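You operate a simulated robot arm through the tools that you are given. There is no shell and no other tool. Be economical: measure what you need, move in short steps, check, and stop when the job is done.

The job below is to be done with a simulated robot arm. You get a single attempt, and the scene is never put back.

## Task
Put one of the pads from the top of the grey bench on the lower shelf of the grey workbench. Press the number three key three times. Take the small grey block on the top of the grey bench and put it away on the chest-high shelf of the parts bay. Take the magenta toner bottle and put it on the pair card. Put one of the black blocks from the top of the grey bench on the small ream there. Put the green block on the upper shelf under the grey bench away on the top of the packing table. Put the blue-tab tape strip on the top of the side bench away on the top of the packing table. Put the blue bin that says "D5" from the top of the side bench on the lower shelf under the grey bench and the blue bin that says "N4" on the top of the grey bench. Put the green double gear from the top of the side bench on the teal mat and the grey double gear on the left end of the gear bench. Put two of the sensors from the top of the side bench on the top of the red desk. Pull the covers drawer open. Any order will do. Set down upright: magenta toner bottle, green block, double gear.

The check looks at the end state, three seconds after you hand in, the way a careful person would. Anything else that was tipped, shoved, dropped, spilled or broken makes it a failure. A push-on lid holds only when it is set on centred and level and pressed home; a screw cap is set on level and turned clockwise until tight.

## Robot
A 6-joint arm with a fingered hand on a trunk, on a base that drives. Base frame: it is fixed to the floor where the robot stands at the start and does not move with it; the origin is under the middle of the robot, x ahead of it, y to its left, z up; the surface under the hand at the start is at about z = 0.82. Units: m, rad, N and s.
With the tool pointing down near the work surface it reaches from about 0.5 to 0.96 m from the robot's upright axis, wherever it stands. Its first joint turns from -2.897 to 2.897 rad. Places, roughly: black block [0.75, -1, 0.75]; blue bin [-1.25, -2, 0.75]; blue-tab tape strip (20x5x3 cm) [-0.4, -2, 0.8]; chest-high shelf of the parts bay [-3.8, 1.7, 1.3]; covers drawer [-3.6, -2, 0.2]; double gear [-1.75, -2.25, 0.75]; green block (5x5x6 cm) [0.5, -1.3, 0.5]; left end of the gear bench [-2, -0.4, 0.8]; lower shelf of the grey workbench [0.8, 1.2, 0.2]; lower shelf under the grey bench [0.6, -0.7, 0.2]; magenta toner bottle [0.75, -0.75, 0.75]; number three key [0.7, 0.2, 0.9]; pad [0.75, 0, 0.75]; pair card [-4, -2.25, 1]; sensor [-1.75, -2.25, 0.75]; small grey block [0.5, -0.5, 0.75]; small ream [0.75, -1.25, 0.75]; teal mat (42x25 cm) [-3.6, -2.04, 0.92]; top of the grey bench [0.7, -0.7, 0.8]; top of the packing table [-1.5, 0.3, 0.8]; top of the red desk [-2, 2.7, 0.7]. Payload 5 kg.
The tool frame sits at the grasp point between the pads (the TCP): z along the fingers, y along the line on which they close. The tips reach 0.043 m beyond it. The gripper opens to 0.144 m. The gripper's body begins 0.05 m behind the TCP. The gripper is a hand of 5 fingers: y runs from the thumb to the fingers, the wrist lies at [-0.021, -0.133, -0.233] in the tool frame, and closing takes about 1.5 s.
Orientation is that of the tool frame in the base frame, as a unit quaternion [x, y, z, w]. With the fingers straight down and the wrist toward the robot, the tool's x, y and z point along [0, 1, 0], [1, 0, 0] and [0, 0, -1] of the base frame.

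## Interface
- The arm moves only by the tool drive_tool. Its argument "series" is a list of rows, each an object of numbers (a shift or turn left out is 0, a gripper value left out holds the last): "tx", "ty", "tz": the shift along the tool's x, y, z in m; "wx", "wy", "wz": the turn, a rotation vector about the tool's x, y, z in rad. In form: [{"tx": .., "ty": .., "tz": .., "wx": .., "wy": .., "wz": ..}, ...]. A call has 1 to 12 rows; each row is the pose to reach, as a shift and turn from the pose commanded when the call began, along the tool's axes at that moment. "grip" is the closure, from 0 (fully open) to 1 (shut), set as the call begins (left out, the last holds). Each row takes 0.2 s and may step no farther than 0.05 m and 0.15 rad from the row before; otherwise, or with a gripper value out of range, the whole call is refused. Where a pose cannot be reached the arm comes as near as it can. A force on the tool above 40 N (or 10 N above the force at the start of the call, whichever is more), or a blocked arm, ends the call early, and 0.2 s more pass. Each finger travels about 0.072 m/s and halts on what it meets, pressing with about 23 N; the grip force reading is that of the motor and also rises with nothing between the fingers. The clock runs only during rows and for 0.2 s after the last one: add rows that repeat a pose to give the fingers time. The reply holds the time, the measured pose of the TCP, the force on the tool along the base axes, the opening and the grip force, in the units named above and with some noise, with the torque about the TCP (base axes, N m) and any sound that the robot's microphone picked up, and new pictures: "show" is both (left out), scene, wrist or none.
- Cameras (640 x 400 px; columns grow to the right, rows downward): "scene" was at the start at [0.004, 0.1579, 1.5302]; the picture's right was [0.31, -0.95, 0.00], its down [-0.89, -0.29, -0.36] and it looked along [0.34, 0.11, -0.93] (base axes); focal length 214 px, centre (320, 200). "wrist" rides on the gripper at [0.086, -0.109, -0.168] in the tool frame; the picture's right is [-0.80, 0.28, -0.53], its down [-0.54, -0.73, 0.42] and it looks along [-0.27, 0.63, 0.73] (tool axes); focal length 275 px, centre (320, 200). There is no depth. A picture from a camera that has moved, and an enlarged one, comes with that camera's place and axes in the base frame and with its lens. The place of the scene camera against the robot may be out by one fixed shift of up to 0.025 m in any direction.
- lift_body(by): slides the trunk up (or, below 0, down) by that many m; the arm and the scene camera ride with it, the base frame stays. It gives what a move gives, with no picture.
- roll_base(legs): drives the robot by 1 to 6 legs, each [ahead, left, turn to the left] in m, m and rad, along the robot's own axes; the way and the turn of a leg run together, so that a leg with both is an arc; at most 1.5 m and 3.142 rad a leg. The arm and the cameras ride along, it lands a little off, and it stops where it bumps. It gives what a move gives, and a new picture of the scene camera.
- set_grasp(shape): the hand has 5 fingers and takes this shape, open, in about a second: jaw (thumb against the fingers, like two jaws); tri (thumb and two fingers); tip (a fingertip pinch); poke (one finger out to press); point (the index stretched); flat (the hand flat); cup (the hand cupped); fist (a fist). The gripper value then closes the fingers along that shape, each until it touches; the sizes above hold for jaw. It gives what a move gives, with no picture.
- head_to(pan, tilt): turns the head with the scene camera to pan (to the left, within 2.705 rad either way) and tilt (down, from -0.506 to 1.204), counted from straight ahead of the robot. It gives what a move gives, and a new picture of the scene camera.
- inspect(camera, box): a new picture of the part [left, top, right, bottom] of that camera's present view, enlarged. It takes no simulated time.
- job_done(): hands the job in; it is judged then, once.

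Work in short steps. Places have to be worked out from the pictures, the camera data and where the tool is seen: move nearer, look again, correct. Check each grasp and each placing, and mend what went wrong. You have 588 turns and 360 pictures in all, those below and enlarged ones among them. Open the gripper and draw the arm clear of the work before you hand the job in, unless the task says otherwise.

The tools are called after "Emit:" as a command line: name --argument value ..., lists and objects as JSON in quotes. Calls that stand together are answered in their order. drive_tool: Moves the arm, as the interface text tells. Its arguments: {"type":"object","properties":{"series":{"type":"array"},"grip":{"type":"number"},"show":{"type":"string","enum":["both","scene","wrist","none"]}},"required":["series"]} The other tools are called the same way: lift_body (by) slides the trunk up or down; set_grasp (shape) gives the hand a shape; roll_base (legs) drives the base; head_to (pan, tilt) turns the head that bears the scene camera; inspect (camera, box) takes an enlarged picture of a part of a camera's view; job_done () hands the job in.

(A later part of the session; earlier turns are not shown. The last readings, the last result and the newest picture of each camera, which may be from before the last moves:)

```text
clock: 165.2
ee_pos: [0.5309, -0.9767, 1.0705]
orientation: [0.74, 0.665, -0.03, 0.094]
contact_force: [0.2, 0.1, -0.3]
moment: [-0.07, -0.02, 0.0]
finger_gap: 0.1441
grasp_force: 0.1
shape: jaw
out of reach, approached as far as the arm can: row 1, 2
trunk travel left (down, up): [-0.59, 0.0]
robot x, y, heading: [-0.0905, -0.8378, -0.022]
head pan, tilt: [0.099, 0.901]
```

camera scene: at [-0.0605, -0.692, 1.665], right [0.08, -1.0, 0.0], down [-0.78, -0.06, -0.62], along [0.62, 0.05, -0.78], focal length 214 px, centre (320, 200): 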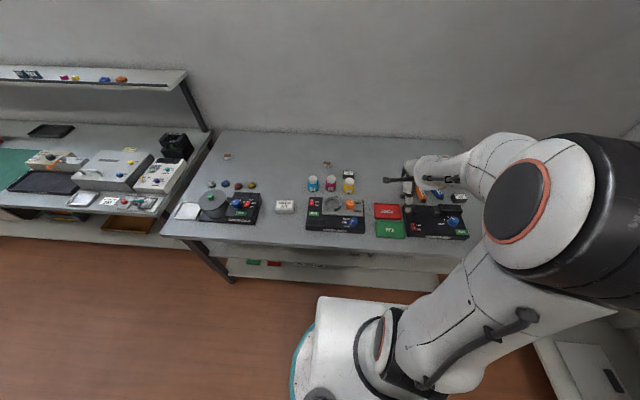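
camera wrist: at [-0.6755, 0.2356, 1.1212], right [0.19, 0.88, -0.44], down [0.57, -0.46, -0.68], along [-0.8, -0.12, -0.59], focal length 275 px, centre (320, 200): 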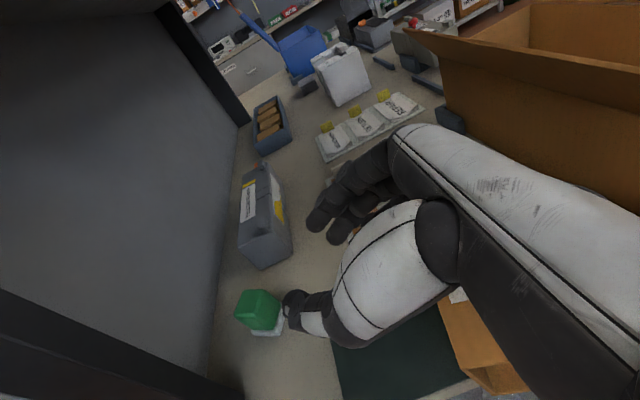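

Emit:
drive_tool --series '[{"wx": 0.03, "wy": 0.08, "wz": -0.06, "ty": 0.02}, {"wx": 0.068, "wy": 0.16, "wz": -0.115, "ty": 0.05}]' --show "wrist"

```text
clock: 165.8
ee_pos: [0.5443, -0.9537, 1.0322]
orientation: [0.732, 0.677, -0.025, 0.075]
contact_force: [0.1, 0.5, 0.6]
moment: [0.0, 0.0, -0.02]
finger_gap: 0.1441
grasp_force: 0.1
shape: jaw
out of reach, approached as far as the arm can: row 1, 2
trunk travel left (down, up): [-0.59, 0.0]
robot x, y, heading: [-0.0893, -0.8385, -0.021]
head pan, tilt: [0.099, 0.901]
camera wrist: at [0.432, -0.8375, 1.1805], right [0.18, -0.73, 0.66], down [-0.74, -0.54, -0.4], along [0.65, -0.41, -0.64], focal length 275 px, centre (320, 200)
```

wrist: 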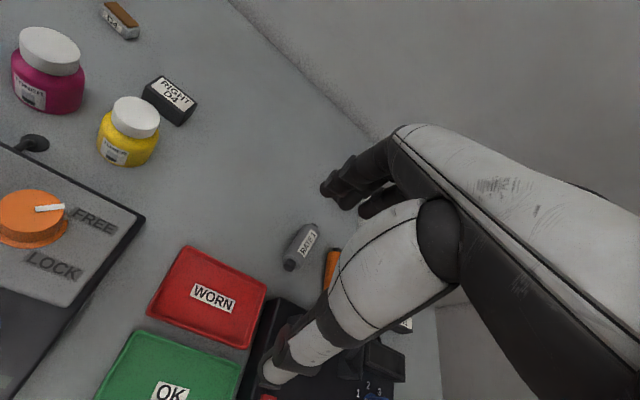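

The wrist is against a joint limit; unwind by turning back, extending, and turning again.

Emit:
drive_tool --series '[{"wz": 0.14, "tz": -0.02}, {"wz": 0.28, "tz": -0.04}, {"wz": 0.42, "tz": -0.06}, {"wz": 0.56, "tz": -0.06}, {"wz": 0.7, "tz": -0.06}, {"wz": 0.84, "tz": -0.06}, {"wz": 0.98, "tz": -0.06}, {"wz": 1.12, "tz": -0.06}]' --show "none"

Emit:
drive_tool --series '[{"tx": 0.03}, {"tx": 0.06}, {"tx": 0.09}, {"tx": 0.12}]'

```text
clock: 167.6
ee_pos: [0.5407, -0.9437, 1.0926]
orientation: [0.98, 0.185, 0.019, 0.077]
contact_force: [-0.1, -0.3, 0.1]
moment: [-0.02, 0.0, 0.03]
finger_gap: 0.144
grasp_force: 0.1
shape: jaw
out of reach, approached as far as the arm can: row 1
trunk travel left (down, up): [-0.59, 0.0]
robot x, y, heading: [-0.0897, -0.8362, -0.023]
head pan, tilt: [0.099, 0.901]
```

```text
clock: 168.6
ee_pos: [0.6536, -0.9003, 1.0933]
orientation: [0.98, 0.184, 0.017, 0.075]
contact_force: [0.4, -0.4, 0.0]
moment: [0.01, 0.04, 0.03]
finger_gap: 0.144
grasp_force: 0.0
shape: jaw
trunk travel left (down, up): [-0.59, 0.0]
robot x, y, heading: [-0.0926, -0.8405, -0.018]
head pan, tilt: [0.099, 0.901]
camera scene: at [-0.0597, -0.6917, 1.6649], right [0.08, -1.0, 0.0], down [-0.78, -0.06, -0.62], along [0.62, 0.05, -0.78], focal length 214 px, centre (320, 200)
camera wrist: at [0.683, -0.746, 1.2444], right [-0.67, -0.48, 0.57], down [-0.74, 0.41, -0.53], along [0.02, -0.78, -0.63], focal length 275 px, centre (320, 200)
```

scene: 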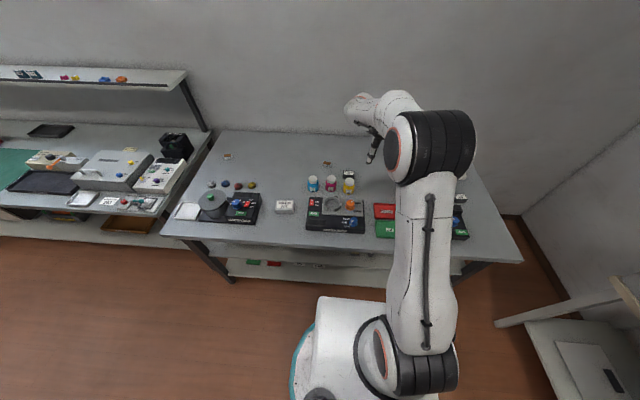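
wrist: 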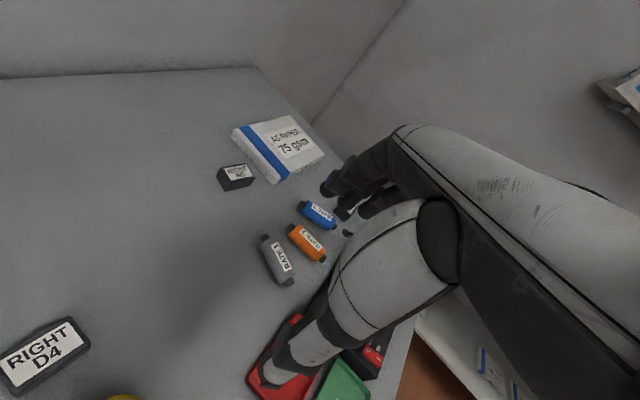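

Emit:
drive_tool --series '[{"wx": 0.015, "wy": 0.01, "wz": -0.133}, {"wx": 0.031, "wy": 0.019, "wz": -0.266}, {"wx": 0.046, "wy": 0.029, "wz": -0.399}, {"wx": 0.061, "wy": 0.039, "wz": -0.532}, {"wx": 0.077, "wy": 0.048, "wz": -0.665}, {"wx": 0.092, "wy": 0.058, "wz": -0.798}, {"wx": 0.107, "wy": 0.068, "wz": -0.931}, {"wx": 0.123, "wy": 0.077, "wz": -1.064}, {"wx": 0.138, "wy": 0.087, "wz": -1.197}]' --show "wrist"

```text
clock: 170.6
ee_pos: [0.6427, -0.8976, 1.055]
orientation: [0.739, 0.67, 0.011, 0.071]
contact_force: [3.2, -2.0, 3.8]
moment: [0.05, 0.26, 0.03]
finger_gap: 0.1439
grasp_force: 0.2
shape: jaw
out of reach, approached as far as the arm can: row 8, 9
trunk travel left (down, up): [-0.59, 0.0]
robot x, y, heading: [-0.0879, -0.8405, -0.024]
head pan, tilt: [0.099, 0.901]
camera wrist: at [0.5254, -0.7885, 1.2018], right [0.14, -0.77, 0.62], down [-0.72, -0.51, -0.46], along [0.67, -0.39, -0.63], focal length 275 px, centre (320, 200)
```

wrist: 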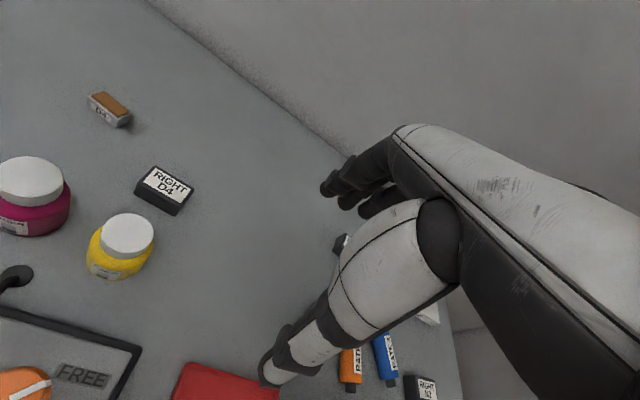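

Wrist yaw is limited on this side, so I place the robot to the right of the target; slide right and forward and check.

Emit:
roll_base --legs '[[0.1, -0.42, 0.02]]'

Emit:
drive_tool --series '[{"tx": 0.03, "tz": -0.01}, {"tx": 0.07, "tz": -0.03}, {"tx": 0.11, "tz": -0.03}, {"tx": 0.15, "tz": -0.03}, {"tx": 0.19, "tz": -0.03}, {"tx": 0.22, "tz": -0.03}]'

```text
clock: 173.3
ee_pos: [0.7388, -1.3064, 1.0538]
orientation: [0.731, 0.679, 0.01, 0.07]
contact_force: [0.2, -0.4, -0.2]
moment: [-0.01, 0.0, -0.01]
finger_gap: 0.1439
grasp_force: 0.0
shape: jaw
trunk travel left (down, up): [-0.59, 0.0]
robot x, y, heading: [0.0054, -1.2629, 0.003]
head pan, tilt: [0.099, 0.901]
camera scene: at [0.0314, -1.1169, 1.665], right [0.1, -1.0, 0.0], down [-0.78, -0.08, -0.62], along [0.62, 0.06, -0.78], focal length 214 px, centre (320, 200)
```

scene: 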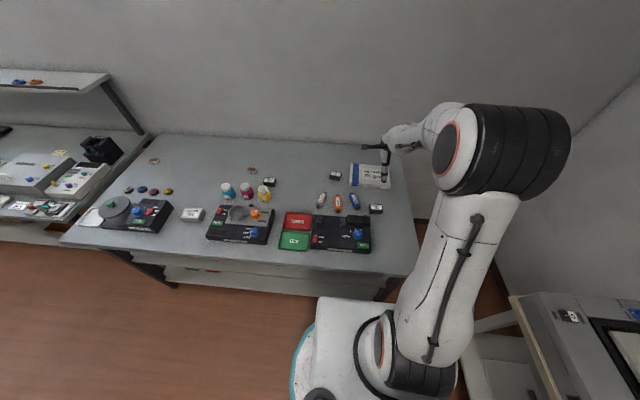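

```text
clock: 174.7
ee_pos: [0.7512, -1.0843, 1.0633]
orientation: [0.732, 0.678, 0.009, 0.07]
contact_force: [0.4, -0.8, 0.4]
moment: [0.0, 0.04, 0.0]
finger_gap: 0.1441
grasp_force: 0.0
shape: jaw
trunk travel left (down, up): [-0.59, 0.0]
robot x, y, heading: [0.0059, -1.2621, 0.003]
head pan, tilt: [0.099, 0.901]
camera scene: at [0.0315, -1.116, 1.6649], right [0.1, -1.0, 0.0], down [-0.78, -0.08, -0.62], along [0.62, 0.06, -0.78], focal length 214 px, centre (320, 200)
camera wrist: at [0.6323, -0.9769, 1.2118], right [0.16, -0.76, 0.63], down [-0.72, -0.53, -0.46], along [0.68, -0.38, -0.63], focal length 275 px, centre (320, 200)
```

scene: 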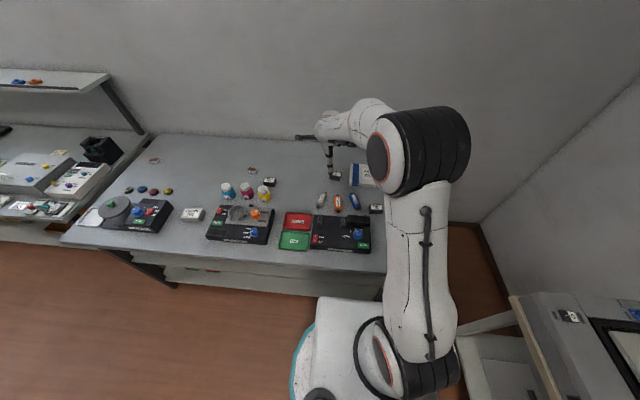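
wrist: 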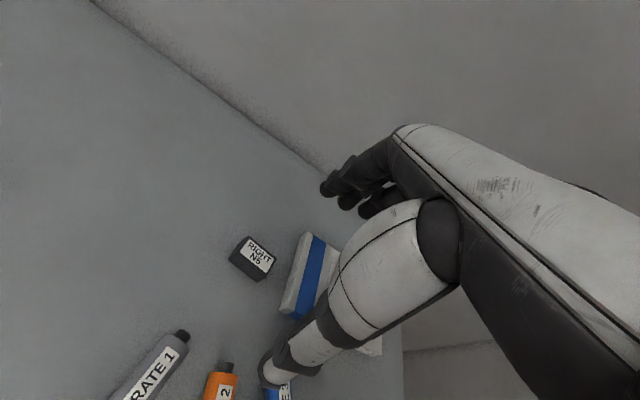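

Emit:
drive_tool --series '[{"wx": 0.056, "wy": 0.043, "wz": -0.038}, {"wx": 0.112, "wy": 0.086, "wz": -0.076}]' --show "wrist"

Emit:
inspect --camera "scene" --box '[290, 140, 418, 220]'

```text
clock: 175.3
ee_pos: [0.7526, -1.0847, 1.0644]
orientation: [0.707, 0.707, 0.002, 0.001]
contact_force: [0.0, -0.1, -0.2]
moment: [-0.02, -0.01, 0.01]
finger_gap: 0.1439
grasp_force: 0.0
shape: jaw
trunk travel left (down, up): [-0.59, 0.0]
robot x, y, heading: [0.0018, -1.2639, -0.001]
head pan, tilt: [0.099, 0.901]
camera wrist: at [0.6422, -0.9992, 1.2329], right [0.28, -0.8, 0.54], down [-0.72, -0.54, -0.42], along [0.63, -0.27, -0.73], focal length 275 px, centre (320, 200)
```

wrist: 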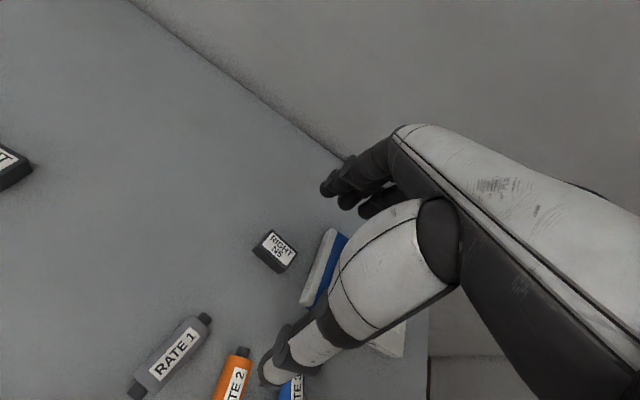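

```text
5.00 times, centred on (354, 180) of scene
camera zoom: at [0.0314, -1.1165, 1.665], right [0.1, -1.0, 0.0], down [-0.78, -0.08, -0.62], along [0.62, 0.06, -0.78], focal length 1072 px, centre (150, 300)
```

zoom: 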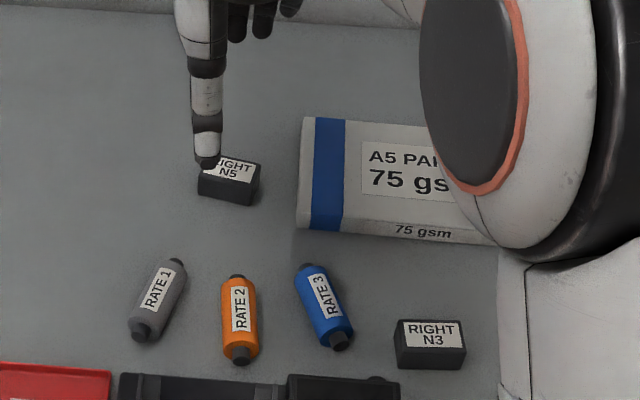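

Emit:
drive_tool --series '[{"ty": 0.04, "tx": -0.008, "tz": 0.02}, {"ty": 0.085, "tx": -0.015, "tz": 0.04}, {"ty": 0.085, "tx": -0.015, "tz": 0.08}, {"ty": 0.085, "tx": -0.015, "tz": 0.12}, {"ty": 0.085, "tx": -0.015, "tz": 0.15}, {"ty": 0.085, "tx": -0.015, "tz": 0.17}, {"ty": 0.085, "tx": -0.015, "tz": 0.18}]' --grip 0.15 --show "wrist"

Emit:
inspect --camera "scene" --box '[290, 140, 418, 220]'

```text
clock: 176.9
ee_pos: [0.8368, -1.1002, 0.8835]
orientation: [0.707, 0.708, 0.001, 0.0]
contact_force: [0.0, 0.5, -0.3]
moment: [0.02, -0.02, 0.02]
finger_gap: 0.1227
grasp_force: 0.0
shape: jaw
out of reach, approached as far as the arm can: row 1, 2, 3
trunk travel left (down, up): [-0.59, 0.0]
robot x, y, heading: [0.0048, -1.2674, 0.004]
head pan, tilt: [0.099, 0.901]
camera wrist: at [0.7282, -1.0142, 1.0535], right [0.28, -0.8, 0.53], down [-0.72, -0.54, -0.42], along [0.63, -0.27, -0.73], focal length 275 px, centre (320, 200)
```

wrist: 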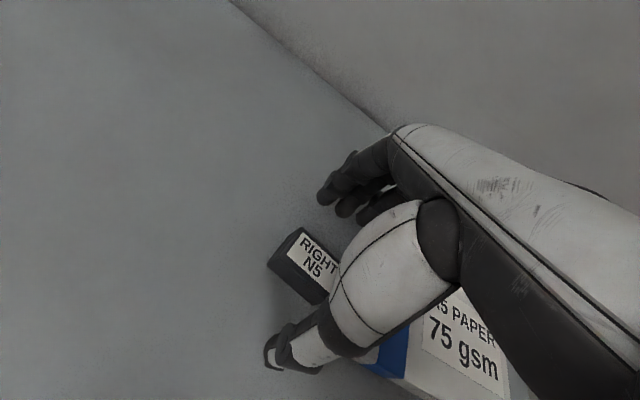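

```text
5.00 times, centred on (354, 180) of scene
camera zoom: at [0.0316, -1.1164, 1.665], right [0.1, -1.0, 0.0], down [-0.78, -0.08, -0.62], along [0.62, 0.06, -0.78], focal length 1072 px, centre (150, 300)
```

zoom: 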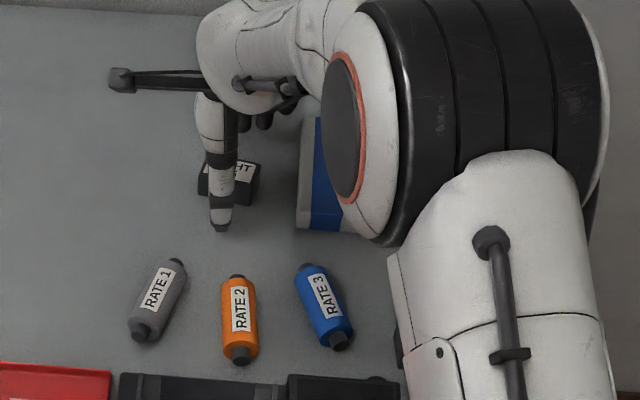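

Emit:
drive_tool --series '[{"tz": 0.006}, {"tz": 0.006}, {"tz": 0.006}, {"tz": 0.006}, {"tz": 0.006}, {"tz": 0.006}]' --grip 1.0 --show "none"

Emit:
drive_tool --series '[{"tz": -0.03}, {"tz": -0.06}, {"tz": -0.09}]' --show "wrist"

```text
clock: 178.3
ee_pos: [0.8372, -1.0996, 0.8792]
orientation: [0.706, 0.708, 0.001, 0.0]
contact_force: [0.2, -0.6, -0.5]
moment: [0.01, 0.01, -0.03]
finger_gap: 0.0355
grasp_force: 22.9
shape: jaw
trunk travel left (down, up): [-0.59, 0.0]
robot x, y, heading: [0.0072, -1.2637, -0.001]
head pan, tilt: [0.099, 0.901]
```

```text
clock: 179.1
ee_pos: [0.8351, -1.099, 0.9677]
orientation: [0.708, 0.706, 0.002, 0.004]
contact_force: [0.2, -0.5, -0.6]
moment: [0.0, -0.05, 0.01]
finger_gap: 0.0354
grasp_force: 22.5
shape: jaw
trunk travel left (down, up): [-0.59, 0.0]
robot x, y, heading: [0.0058, -1.2624, 0.001]
head pan, tilt: [0.099, 0.901]
camera wrist: at [0.7253, -1.0129, 1.1364], right [0.28, -0.79, 0.54], down [-0.72, -0.54, -0.43], along [0.63, -0.27, -0.73], focal length 275 px, centre (320, 200)
```

wrist: 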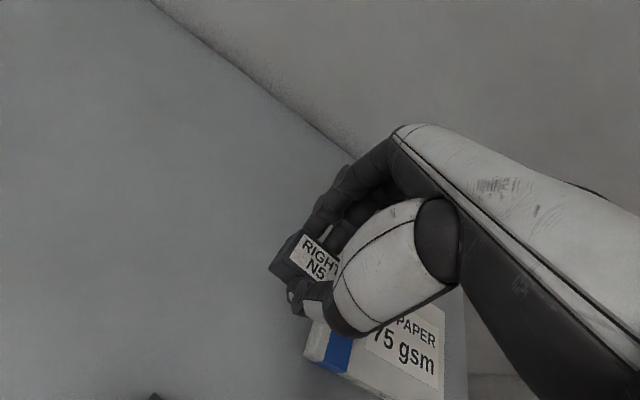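

Emit:
drive_tool --series '[{"tx": -0.03, "wz": 0.06}, {"tx": -0.065, "wz": 0.12}, {"tx": -0.1, "wz": 0.18}, {"tx": -0.135, "wz": 0.24}, {"tx": -0.176, "ty": 0.008, "wz": 0.28}]'

Emit:
inspect --camera "scene" --box '[290, 130, 418, 210]'

```text
clock: 180.3
ee_pos: [0.8446, -1.2744, 0.9688]
orientation: [0.798, 0.602, 0.001, 0.0]
contact_force: [0.3, -0.2, 0.0]
moment: [-0.02, -0.02, 0.0]
finger_gap: 0.0349
grasp_force: 23.1
shape: jaw
trunk travel left (down, up): [-0.59, 0.0]
robot x, y, heading: [0.0056, -1.2647, -0.0]
head pan, tilt: [0.099, 0.901]
camera scene: at [0.0315, -1.1169, 1.665], right [0.1, -1.0, 0.0], down [-0.78, -0.08, -0.62], along [0.62, 0.06, -0.78], focal length 214 px, centre (320, 200)
camera wrist: at [0.7636, -1.1632, 1.1376], right [0.05, -0.84, 0.53], down [-0.85, -0.32, -0.42], along [0.53, -0.43, -0.73], focal length 275 px, centre (320, 200)
```

scene: 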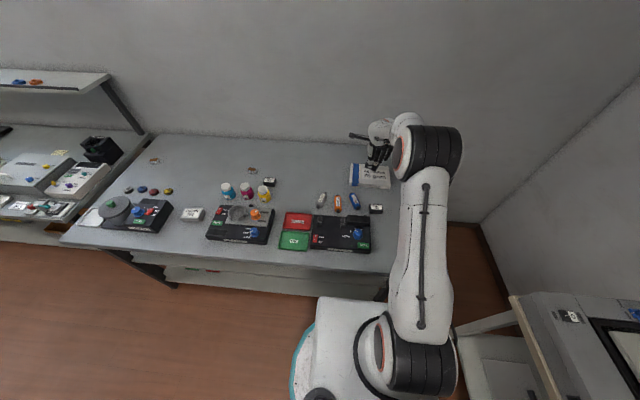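
wrist: 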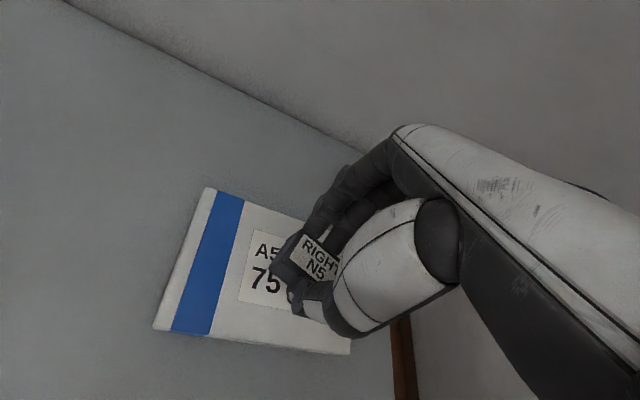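

```text
5.00 times, centred on (354, 170) of scene
camera zoom: at [0.0315, -1.1169, 1.665], right [0.1, -1.0, 0.0], down [-0.78, -0.08, -0.62], along [0.62, 0.06, -0.78], focal length 1072 px, centre (150, 350)
```

zoom: 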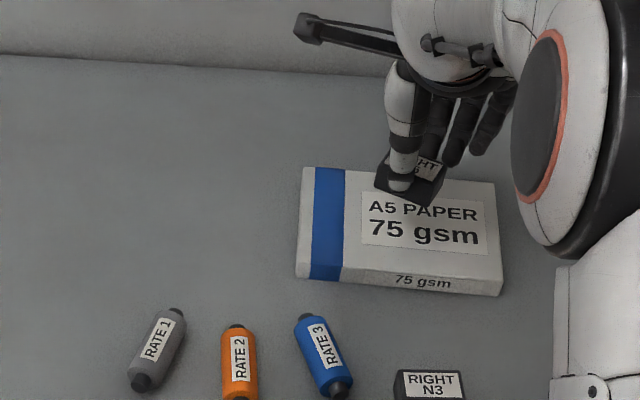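

Emit:
drive_tool --series '[{"tz": 0.02}, {"tz": 0.035}, {"tz": 0.041}, {"tz": 0.046}, {"tz": 0.051}, {"tz": 0.056}, {"tz": 0.061}, {"tz": 0.066}]' --show "none"

```text
clock: 182.1
ee_pos: [0.8453, -1.2748, 0.9045]
orientation: [0.798, 0.602, 0.001, 0.0]
contact_force: [-1.4, 0.3, 5.0]
moment: [-0.04, -0.01, -0.02]
finger_gap: 0.0355
grasp_force: 23.3
shape: jaw
trunk travel left (down, up): [-0.59, 0.0]
robot x, y, heading: [0.0063, -1.2637, 0.0]
head pan, tilt: [0.099, 0.901]
```

Emit:
drive_tool --series '[{}, {}, {}, {}]' --grip 0.5 --show "none"

Emit:
drive_tool --series '[{"tz": -0.03}, {"tz": -0.07}, {"tz": -0.11}, {"tz": -0.15}]'

```text
clock: 183.1
ee_pos: [0.846, -1.2751, 0.9027]
orientation: [0.798, 0.602, 0.001, -0.001]
contact_force: [0.1, -0.1, -0.1]
moment: [0.01, 0.0, 0.0]
finger_gap: 0.0717
grasp_force: 0.1
shape: jaw
trunk travel left (down, up): [-0.59, 0.0]
robot x, y, heading: [0.0059, -1.2645, -0.006]
head pan, tilt: [0.099, 0.901]
```

```text
clock: 184.1
ee_pos: [0.8362, -1.2717, 1.0454]
orientation: [0.801, 0.599, 0.001, 0.009]
contact_force: [-0.4, -0.7, -0.7]
moment: [0.01, -0.03, -0.01]
finger_gap: 0.0719
grasp_force: 0.0
shape: jaw
out of reach, approached as far as the arm can: row 4
trunk travel left (down, up): [-0.59, 0.0]
robot x, y, heading: [0.0051, -1.2674, -0.002]
head pan, tilt: [0.099, 0.901]
camera scene: at [0.0307, -1.1166, 1.665], right [0.1, -1.0, 0.0], down [-0.78, -0.08, -0.62], along [0.62, 0.06, -0.78], focal length 214 px, centre (320, 200)
camera wrist: at [0.7535, -1.1565, 1.2114], right [0.04, -0.84, 0.55], down [-0.84, -0.32, -0.43], along [0.54, -0.44, -0.72], focal length 275 px, centre (320, 200)
```

scene: 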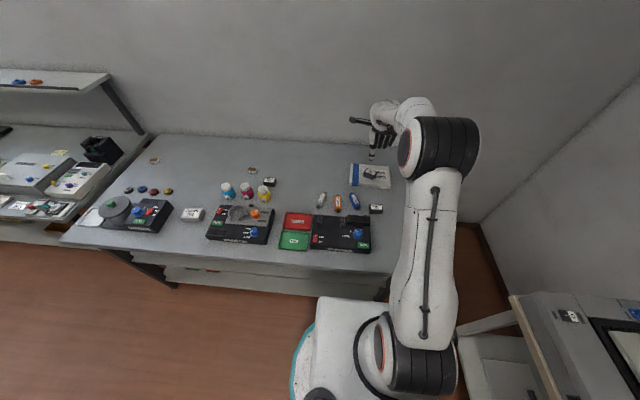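
wrist: 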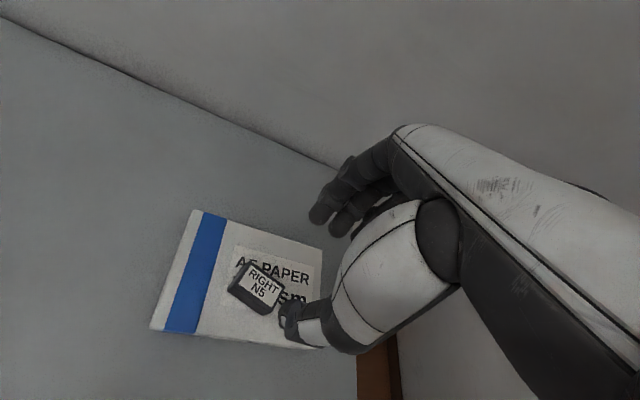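

Black block rests on the ream. Now retract and head for the side bench bins.

Emit:
drive_tool --series '[{"ty": -0.04, "tz": -0.0}, {"ty": -0.08}, {"ty": -0.12, "wz": 0.1}, {"ty": -0.16, "wz": 0.2}, {"ty": -0.2, "wz": 0.3}, {"ty": -0.22, "tz": -0.03, "wz": 0.4}]' --show "none"

Emit:
roll_base --legs '[[-0.4, 0.1, 0], [0, 0, -1.57]]'

Emit:
head_to --pan -0.4 --tilt 0.6

```text
clock: 185.5
ee_pos: [0.6243, -1.2078, 1.0762]
orientation: [0.903, 0.431, 0.001, -0.001]
contact_force: [0.2, -0.2, -0.8]
moment: [0.02, -0.03, 0.02]
finger_gap: 0.0719
grasp_force: 0.1
shape: jaw
trunk travel left (down, up): [-0.59, 0.0]
robot x, y, heading: [0.0093, -1.2642, -0.003]
head pan, tilt: [0.099, 0.901]
```

```text
clock: 191.8
ee_pos: [-0.3394, -1.7853, 1.0758]
orientation: [0.943, -0.332, 0.001, 0.0]
contact_force: [0.1, -0.2, -0.2]
moment: [0.02, -0.02, 0.0]
finger_gap: 0.072
grasp_force: 0.0
shape: jaw
trunk travel left (down, up): [-0.59, 0.0]
robot x, y, heading: [-0.3991, -1.1658, -1.57]
head pan, tilt: [0.099, 0.901]
camera scene: at [-0.2213, -1.1958, 1.665], right [-0.99, -0.1, 0.0], down [-0.08, 0.78, -0.62], along [0.06, -0.62, -0.78], focal length 214 px, centre (320, 200)
```

scene: 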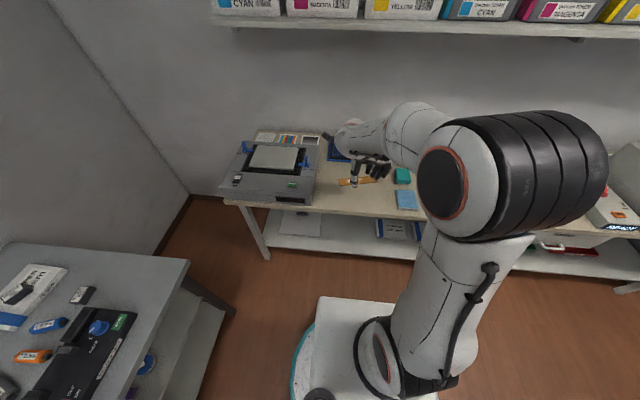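

```text
clock: 192.8
ee_pos: [-0.3385, -1.7847, 1.0753]
orientation: [0.943, -0.333, 0.001, 0.001]
contact_force: [0.0, -0.9, 1.4]
moment: [-0.03, 0.0, 0.01]
finger_gap: 0.072
grasp_force: 0.0
shape: jaw
trunk travel left (down, up): [-0.59, 0.0]
robot x, y, heading: [-0.3959, -1.1654, -1.574]
head pan, tilt: [-0.4, 0.6]
camera scene: at [-0.2631, -1.2021, 1.6897], right [-0.92, 0.39, 0.0], down [0.22, 0.52, -0.82], along [-0.32, -0.76, -0.57], focal length 214 px, centre (320, 200)
```

scene: 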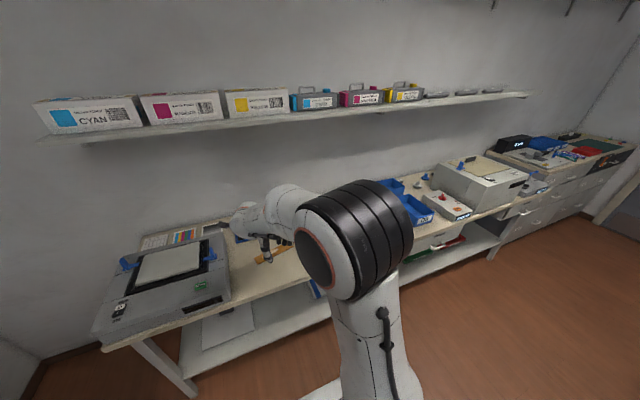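

Emit:
inspect --camera "wrist" --box '[0, 0, 640, 400]'

Emit:
inspect --camera "scene" --box '[380, 120, 600, 260]'

```text
1.00 times, centred on (320, 200) of wrist (not enlarged: the box is as wide or as high as the picture)
camera zoom: at [-0.2045, -1.7557, 1.2447], right [-0.8, 0.28, 0.53], down [0.03, 0.91, -0.42], along [-0.6, -0.32, -0.73], focal length 275 px, centre (320, 200)
```

zoom: 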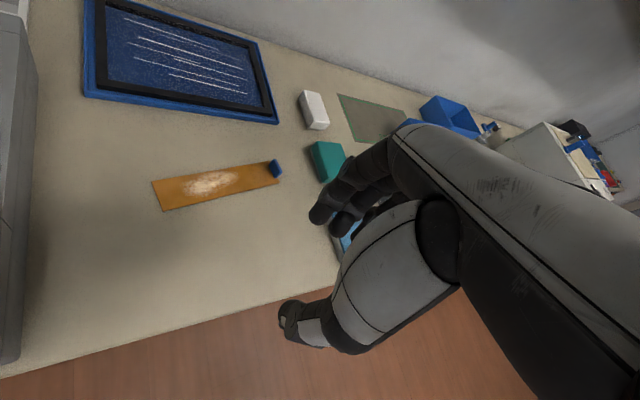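

```text
2.86 times, centred on (490, 190) of scene
camera zoom: at [-0.2631, -1.2021, 1.6897], right [-0.92, 0.39, 0.0], down [0.22, 0.52, -0.82], along [-0.32, -0.76, -0.57], focal length 613 px, centre (-166, 229)
```

zoom: 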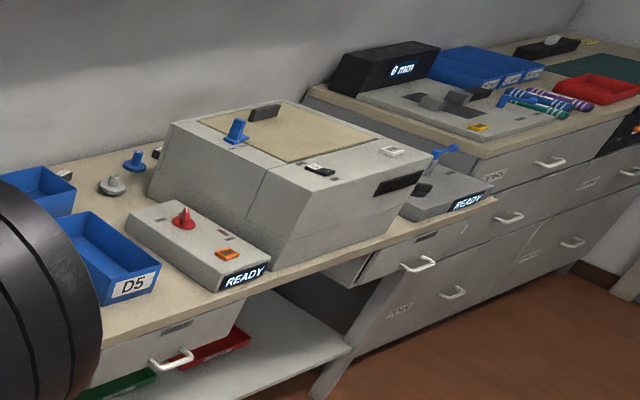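

Emit:
inspect --camera "wrist" --box '[140, 120, 300, 220]'

```text
4.00 times, centred on (220, 170) of wrist
camera zoom: at [-0.2045, -1.7557, 1.2447], right [-0.8, 0.28, 0.53], down [0.03, 0.91, -0.42], along [-0.6, -0.32, -0.73], focal length 1101 px, centre (720, 320)
```

zoom: 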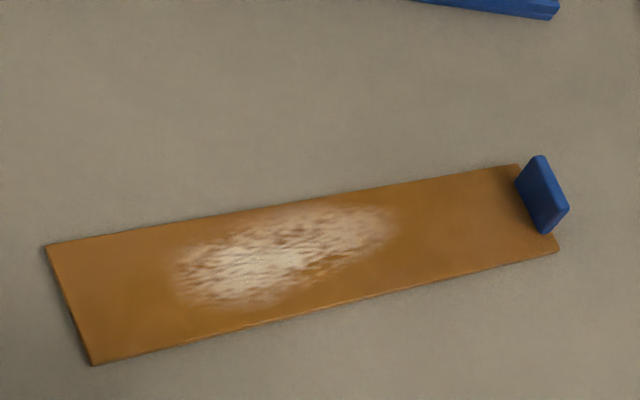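

The tape strip with its upright blue tab is right here. I align the jaws along the strip and move over the tab.

Emit:
drive_tool --series '[{"wz": 0.13}, {"wz": 0.26}, {"wz": 0.39}, {"wz": 0.52}, {"wz": 0.646}]' --grip 0.4 --show "none"

Emit:
drive_tool --series '[{"tx": 0.033, "ty": 0.032}, {"tx": 0.066, "ty": 0.064}, {"tx": 0.098, "ty": 0.096}, {"tx": 0.131, "ty": 0.128}, {"tx": 0.164, "ty": 0.16}, {"tx": 0.197, "ty": 0.192}, {"tx": 0.197, "ty": 0.192, "tz": 0.045}, {"tx": 0.197, "ty": 0.192, "tz": 0.09}]' --show "wrist"

```text
clock: 194.0
ee_pos: [-0.3389, -1.7849, 1.0751]
orientation: [0.789, -0.615, 0.001, 0.0]
contact_force: [0.0, -0.3, 0.0]
moment: [0.02, -0.03, -0.01]
finger_gap: 0.0862
grasp_force: 0.1
shape: jaw
trunk travel left (down, up): [-0.59, 0.0]
robot x, y, heading: [-0.3979, -1.1671, -1.57]
head pan, tilt: [-0.4, 0.6]
```

```text
clock: 195.8
ee_pos: [-0.4775, -2.0174, 0.984]
orientation: [0.79, -0.613, 0.001, 0.004]
contact_force: [0.2, -0.4, 0.6]
moment: [0.04, 0.01, 0.02]
finger_gap: 0.0864
grasp_force: 0.0
shape: jaw
out of reach, approached as far as the arm can: row 5, 6, 7, 8
trunk travel left (down, up): [-0.59, 0.0]
robot x, y, heading: [-0.396, -1.1679, -1.567]
head pan, tilt: [-0.4, 0.6]
camera wrist: at [-0.3516, -2.0734, 1.152], right [-0.47, 0.7, 0.53], down [0.57, 0.7, -0.43], along [-0.68, 0.1, -0.73], focal length 275 px, centre (320, 200)
```

wrist: 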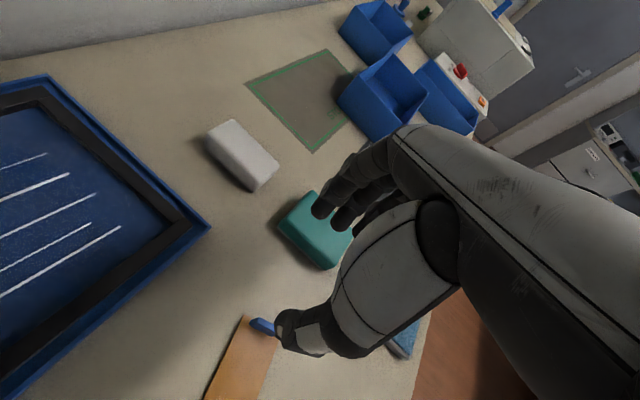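

Emit:
drive_tool --series '[{"tx": -0.02, "ty": -0.028}, {"tx": -0.02, "ty": -0.028, "tz": 0.03}]' --grip 0.55 --show "wrist"

Emit:
inspect --camera "wrist" --box '[200, 220, 380, 380]'

```text
clock: 196.4
ee_pos: [-0.4561, -1.991, 0.9542]
orientation: [0.789, -0.614, 0.002, 0.001]
contact_force: [0.6, 0.2, 1.8]
moment: [0.07, 0.01, -0.01]
finger_gap: 0.065
grasp_force: 0.0
shape: jaw
trunk travel left (down, up): [-0.59, 0.0]
robot x, y, heading: [-0.3935, -1.1647, -1.567]
head pan, tilt: [-0.4, 0.6]
camera wrist: at [-0.3304, -2.0485, 1.1228], right [-0.47, 0.7, 0.53], down [0.57, 0.7, -0.42], along [-0.67, 0.1, -0.73], focal length 275 px, centre (320, 200)
```

wrist: 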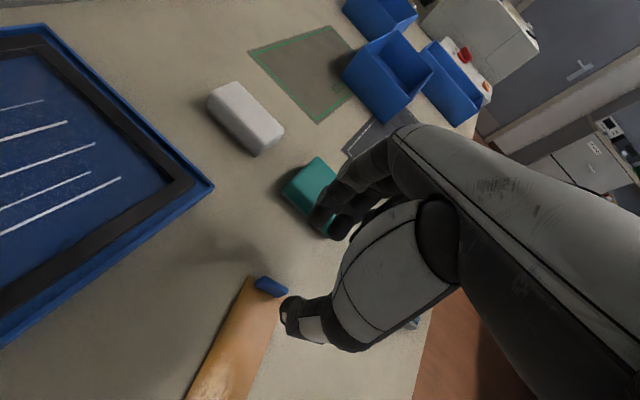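

```text
2.50 times, centred on (290, 300) of wrist
camera zoom: at [-0.3304, -2.0485, 1.1228], right [-0.47, 0.7, 0.53], down [0.57, 0.7, -0.42], along [-0.67, 0.1, -0.73], focal length 688 px, centre (395, -50)
```

zoom: 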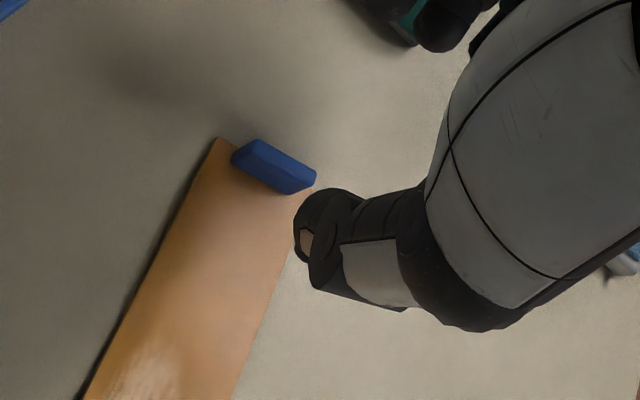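

Emit:
drive_tool --series '[{"ty": -0.01, "tx": 0.003, "tz": 0.03}, {"ty": -0.01, "tx": 0.003, "tz": 0.05}, {"ty": -0.01, "tx": 0.003, "tz": 0.06}]' --show "wrist"

Emit:
inspect --camera "wrist" --box '[200, 200, 380, 360]'

```text
clock: 197.2
ee_pos: [-0.4459, -1.992, 0.8942]
orientation: [0.789, -0.614, 0.0, 0.001]
contact_force: [0.1, -0.9, 0.3]
moment: [0.01, -0.02, 0.01]
finger_gap: 0.0652
grasp_force: 0.2
shape: jaw
trunk travel left (down, up): [-0.59, 0.0]
robot x, y, heading: [-0.3949, -1.1689, -1.569]
head pan, tilt: [-0.4, 0.6]
camera wrist: at [-0.3199, -2.049, 1.0632], right [-0.47, 0.7, 0.53], down [0.57, 0.7, -0.42], along [-0.67, 0.1, -0.73], focal length 275 px, centre (320, 200)
```

wrist: 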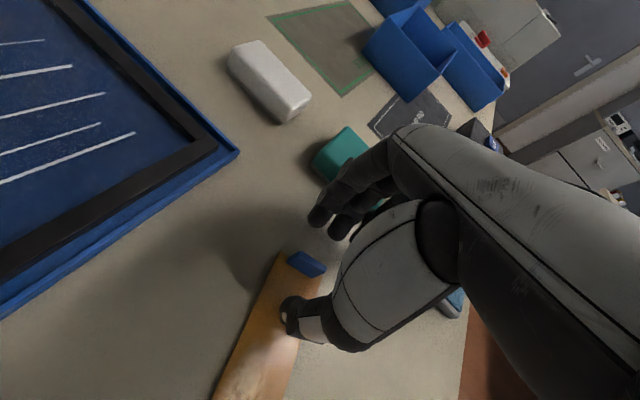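

```text
2.50 times, centred on (290, 280) of wrist
camera zoom: at [-0.3199, -2.049, 1.0632], right [-0.47, 0.7, 0.53], down [0.57, 0.7, -0.42], along [-0.67, 0.1, -0.73], focal length 688 px, centre (395, 0)
```

zoom: 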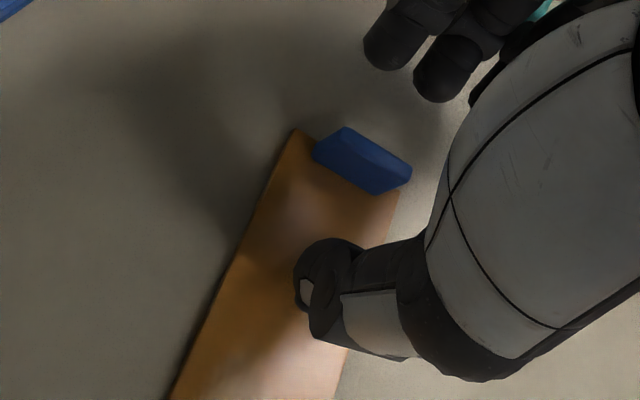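

Emit:
drive_tool --series '[{"tz": 0.008}, {"tz": 0.014}, {"tz": 0.018}]' --show "none"

Emit:
drive_tool --series '[{}, {}, {}, {}, {}]' --grip 1.0 --show "wrist"

```text
clock: 197.9
ee_pos: [-0.4452, -1.9982, 0.8881]
orientation: [0.789, -0.614, 0.004, 0.008]
contact_force: [0.0, 2.7, 16.2]
moment: [0.32, -0.79, 0.16]
finger_gap: 0.0658
grasp_force: 0.1
shape: jaw
trunk travel left (down, up): [-0.59, 0.0]
robot x, y, heading: [-0.393, -1.164, -1.571]
head pan, tilt: [-0.4, 0.6]
stopped in row 3: the force on the tool passed its limit at 44 N (the readings are from after the stop); the commanded pose is now the measured one
```

```text
clock: 199.2
ee_pos: [-0.4468, -1.9957, 0.8853]
orientation: [0.789, -0.615, 0.005, 0.005]
contact_force: [-8.3, -1.1, 18.9]
moment: [-0.03, 0.03, 0.04]
finger_gap: 0.0148
grasp_force: 22.4
shape: jaw
trunk travel left (down, up): [-0.59, 0.0]
robot x, y, heading: [-0.3953, -1.1662, -1.569]
head pan, tilt: [-0.4, 0.6]
camera wrist: at [-0.3211, -2.0504, 1.0551], right [-0.47, 0.71, 0.52], down [0.57, 0.7, -0.43], along [-0.67, 0.1, -0.73], focal length 275 px, centre (320, 200)
```

wrist: 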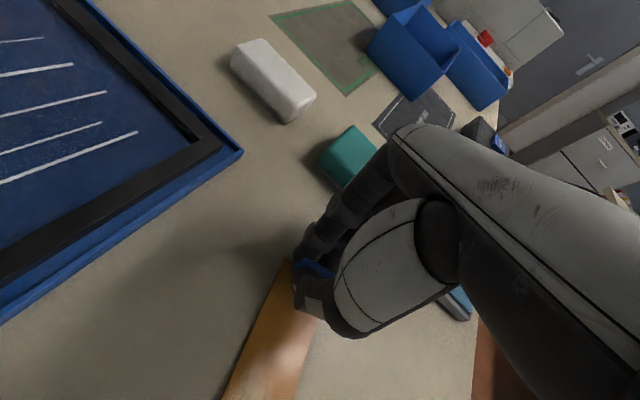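

Emit:
drive_tool --series '[{"tz": -0.03}, {"tz": -0.06}, {"tz": -0.1}, {"tz": -0.14}]' --show "wrist"

```text
clock: 200.2
ee_pos: [-0.4466, -1.992, 1.0242]
orientation: [0.79, -0.614, 0.004, 0.008]
contact_force: [0.1, 0.8, -0.6]
moment: [-0.04, 0.0, 0.0]
finger_gap: 0.0141
grasp_force: 23.4
shape: jaw
trunk travel left (down, up): [-0.59, 0.0]
robot x, y, heading: [-0.3947, -1.1722, -1.568]
head pan, tilt: [-0.4, 0.6]
camera wrist: at [-0.3201, -2.0469, 1.1945], right [-0.47, 0.71, 0.52], down [0.57, 0.7, -0.44], along [-0.68, 0.09, -0.73], focal length 275 px, centre (320, 200)
```

wrist: 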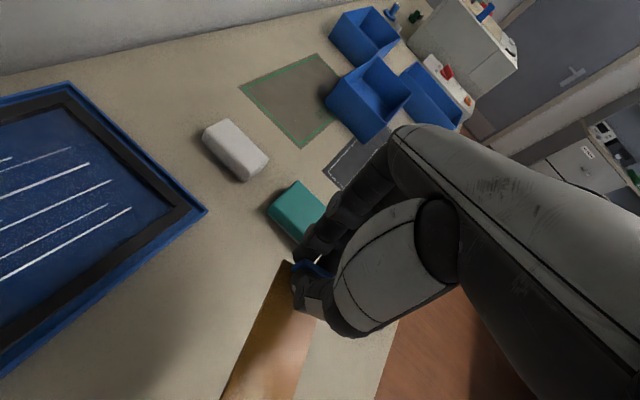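

Emit:
drive_tool --series '[{"tx": -0.045}, {"tx": -0.09}, {"tx": -0.135}, {"tx": -0.18}, {"tx": -0.22}]' --show "none"

Emit:
roll_base --legs '[[0, 0.3, 0], [-1.5, 0, 0]]'

Emit:
head_to --pan -1.5 --tilt 0.75

Emit:
inspect --camera "scene" --box '[220, 130, 460, 330]'

```text
clock: 201.3
ee_pos: [-0.5004, -1.7799, 1.0193]
orientation: [0.79, -0.614, 0.004, 0.006]
contact_force: [-0.2, 0.7, 0.2]
moment: [-0.03, -0.01, 0.01]
finger_gap: 0.0142
grasp_force: 23.2
shape: jaw
trunk travel left (down, up): [-0.59, 0.0]
robot x, y, heading: [-0.3959, -1.1634, -1.57]
head pan, tilt: [-0.4, 0.6]
```

```text
clock: 210.4
ee_pos: [-0.2031, -0.2849, 1.0214]
orientation: [0.789, -0.615, 0.004, 0.005]
contact_force: [-0.1, 0.1, -0.9]
moment: [-0.02, 0.04, -0.01]
finger_gap: 0.0142
grasp_force: 22.6
shape: jaw
trunk travel left (down, up): [-0.59, 0.0]
robot x, y, heading: [-0.1011, 0.3283, -1.572]
head pan, tilt: [-0.4, 0.6]
camera scene: at [0.0348, 0.293, 1.6898], right [-0.92, 0.39, 0.0], down [0.22, 0.52, -0.83], along [-0.32, -0.76, -0.56], focal length 214 px, centre (320, 200)
```

scene: 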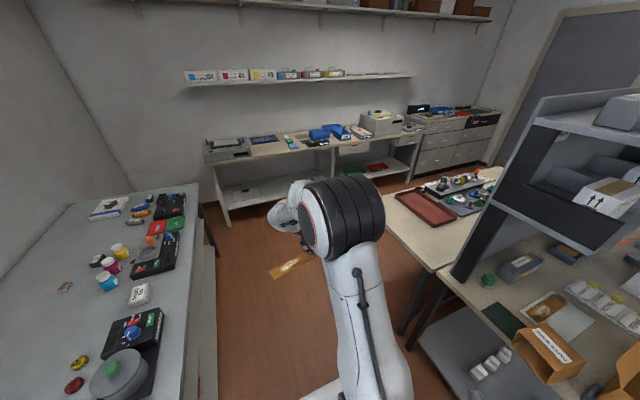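

```text
clock: 211.7
ee_pos: [-0.2018, -0.2848, 1.0215]
orientation: [0.789, -0.614, 0.004, 0.004]
contact_force: [0.2, 0.2, 0.8]
moment: [0.0, -0.01, 0.01]
finger_gap: 0.0139
grasp_force: 23.1
shape: jaw
trunk travel left (down, up): [-0.59, 0.0]
robot x, y, heading: [-0.1021, 0.3284, -1.571]
head pan, tilt: [-1.499, 0.75]
camera scene: at [-0.0135, 0.3683, 1.6769], right [-0.07, 1.0, 0.0], down [0.68, 0.05, -0.73], along [-0.73, -0.05, -0.68], focal length 214 px, centre (320, 200)
```

scene: 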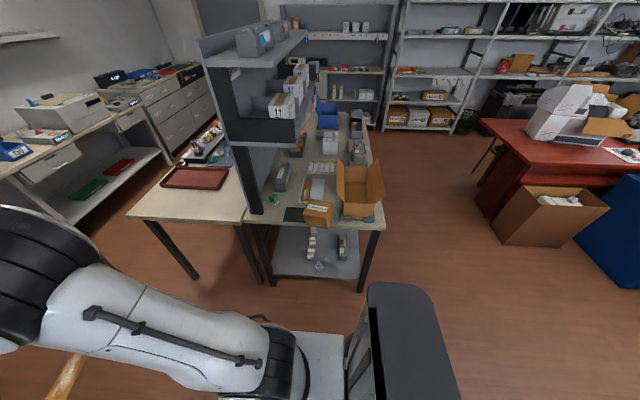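

```text
2.00 times, centred on (340, 230) of scene
camera zoom: at [-0.0135, 0.3683, 1.6769], right [-0.07, 1.0, 0.0], down [0.68, 0.05, -0.73], along [-0.73, -0.05, -0.68], focal length 429 px, centre (280, 140)
```

zoom: 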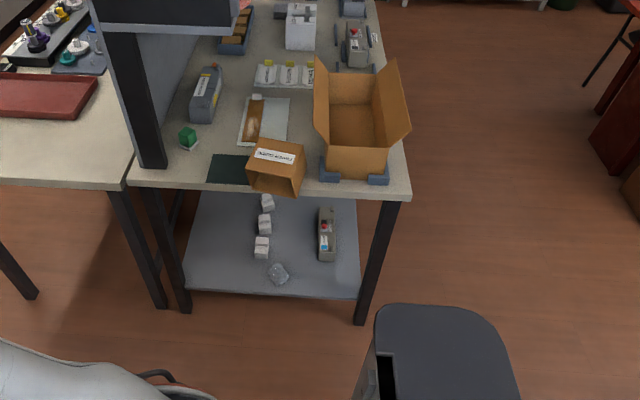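

Free space near the front is tight; I'll view the packing table from its far (north) side.

Emit:
roll_base --legs '[[-1.0, 0, 0], [0, -1.25, 0]]'

Emit:
head_to --pan 0.2 --tilt 0.85

Emit:
inspect --camera "wrist" --box '[0, 0, 640, 400]'

```text
clock: 222.9
ee_pos: [-1.4567, 0.6933, 1.0209]
orientation: [0.795, -0.606, 0.004, 0.005]
contact_force: [-0.7, 0.1, -0.6]
moment: [-0.01, -0.02, 0.01]
finger_gap: 0.0141
grasp_force: 23.2
shape: jaw
trunk travel left (down, up): [-0.59, 0.0]
robot x, y, heading: [-1.3641, 1.3105, -1.552]
head pan, tilt: [-1.499, 0.75]
camera scene: at [-1.2811, 1.3502, 1.6769], right [-0.09, 1.0, 0.0], down [0.68, 0.06, -0.73], along [-0.73, -0.07, -0.68], focal length 214 px, centre (320, 200)
```

scene: 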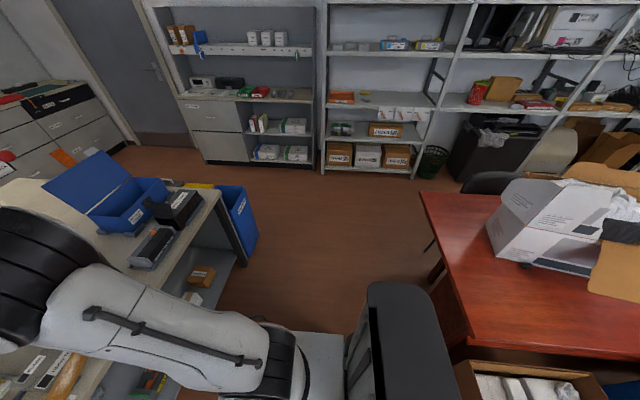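

```text
clock: 224.6
ee_pos: [-1.4561, 0.6925, 1.0211]
orientation: [0.795, -0.607, 0.004, 0.006]
contact_force: [0.4, -0.5, 0.8]
moment: [0.01, 0.01, -0.01]
finger_gap: 0.0138
grasp_force: 22.6
shape: jaw
trunk travel left (down, up): [-0.59, 0.0]
robot x, y, heading: [-1.3637, 1.3102, -1.551]
head pan, tilt: [0.201, 0.85]
camera scene: at [-1.1813, 1.2816, 1.6689], right [-0.98, -0.22, 0.0], down [-0.16, 0.73, -0.66], along [0.14, -0.64, -0.75], focal length 214 px, centre (320, 200)
```

scene: 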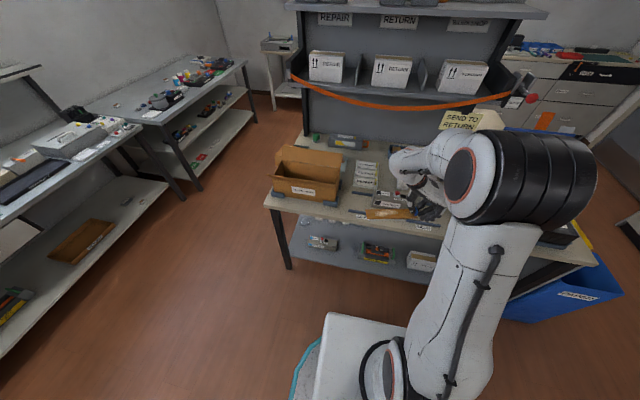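

```text
1.00 times, centred on (320, 200) of wrist (not enlarged: the box is as wide or as high as the picture)
camera zoom: at [-1.3296, 0.6402, 1.1908], right [-0.48, 0.7, 0.53], down [0.56, 0.71, -0.43], along [-0.67, 0.08, -0.73], focal length 275 px, centre (320, 200)
```

zoom: 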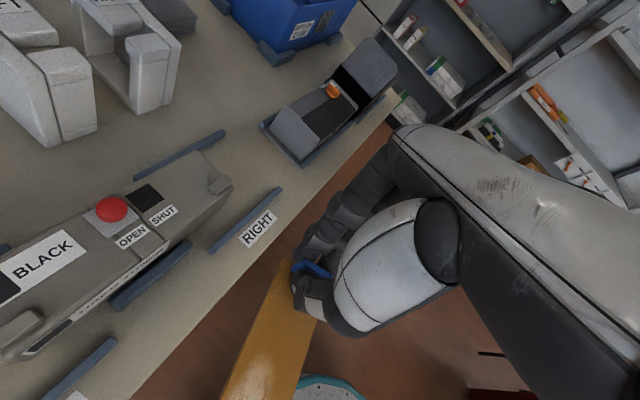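

Emit:
roll_base --legs '[[0, -0.3, 0]]'

Emit:
inspect --camera "wrist" --box '[0, 0, 640, 400]'

```text
clock: 226.6
ee_pos: [-1.758, 0.6881, 1.0222]
orientation: [0.795, -0.606, 0.004, 0.005]
contact_force: [-1.1, 0.2, -0.5]
moment: [0.01, -0.02, 0.0]
finger_gap: 0.0141
grasp_force: 22.8
shape: jaw
trunk travel left (down, up): [-0.59, 0.0]
robot x, y, heading: [-1.6656, 1.3079, -1.549]
head pan, tilt: [0.201, 0.85]
camera scene: at [-1.4826, 1.2753, 1.6689], right [-0.98, -0.22, 0.0], down [-0.17, 0.73, -0.66], along [0.15, -0.64, -0.75], focal length 214 px, centre (320, 200)
```

scene: 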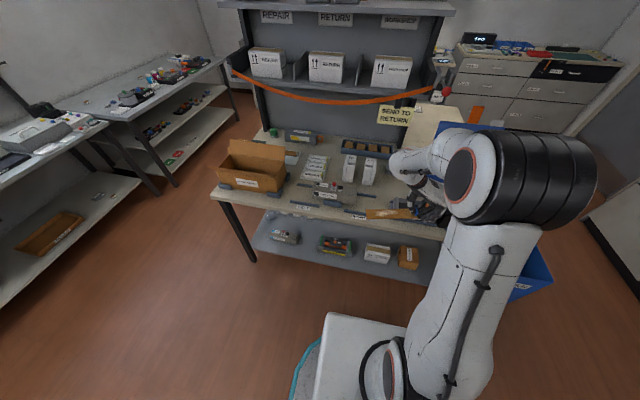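

```text
1.00 times, centred on (320, 200) of wrist (not enlarged: the box is as wide or as high as the picture)
camera zoom: at [-1.6304, 0.6337, 1.1908], right [-0.49, 0.7, 0.52], down [0.56, 0.71, -0.43], along [-0.67, 0.08, -0.73], focal length 275 px, centre (320, 200)
```

zoom: 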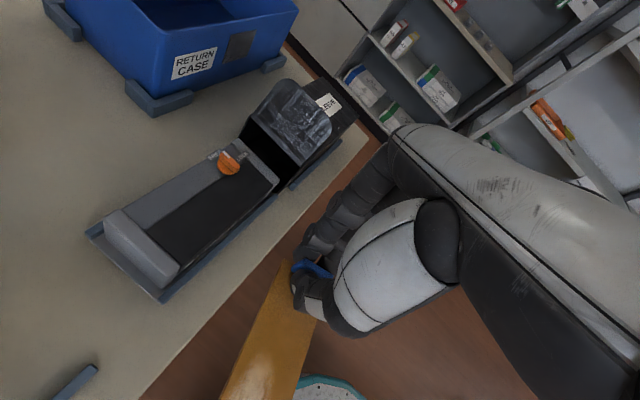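

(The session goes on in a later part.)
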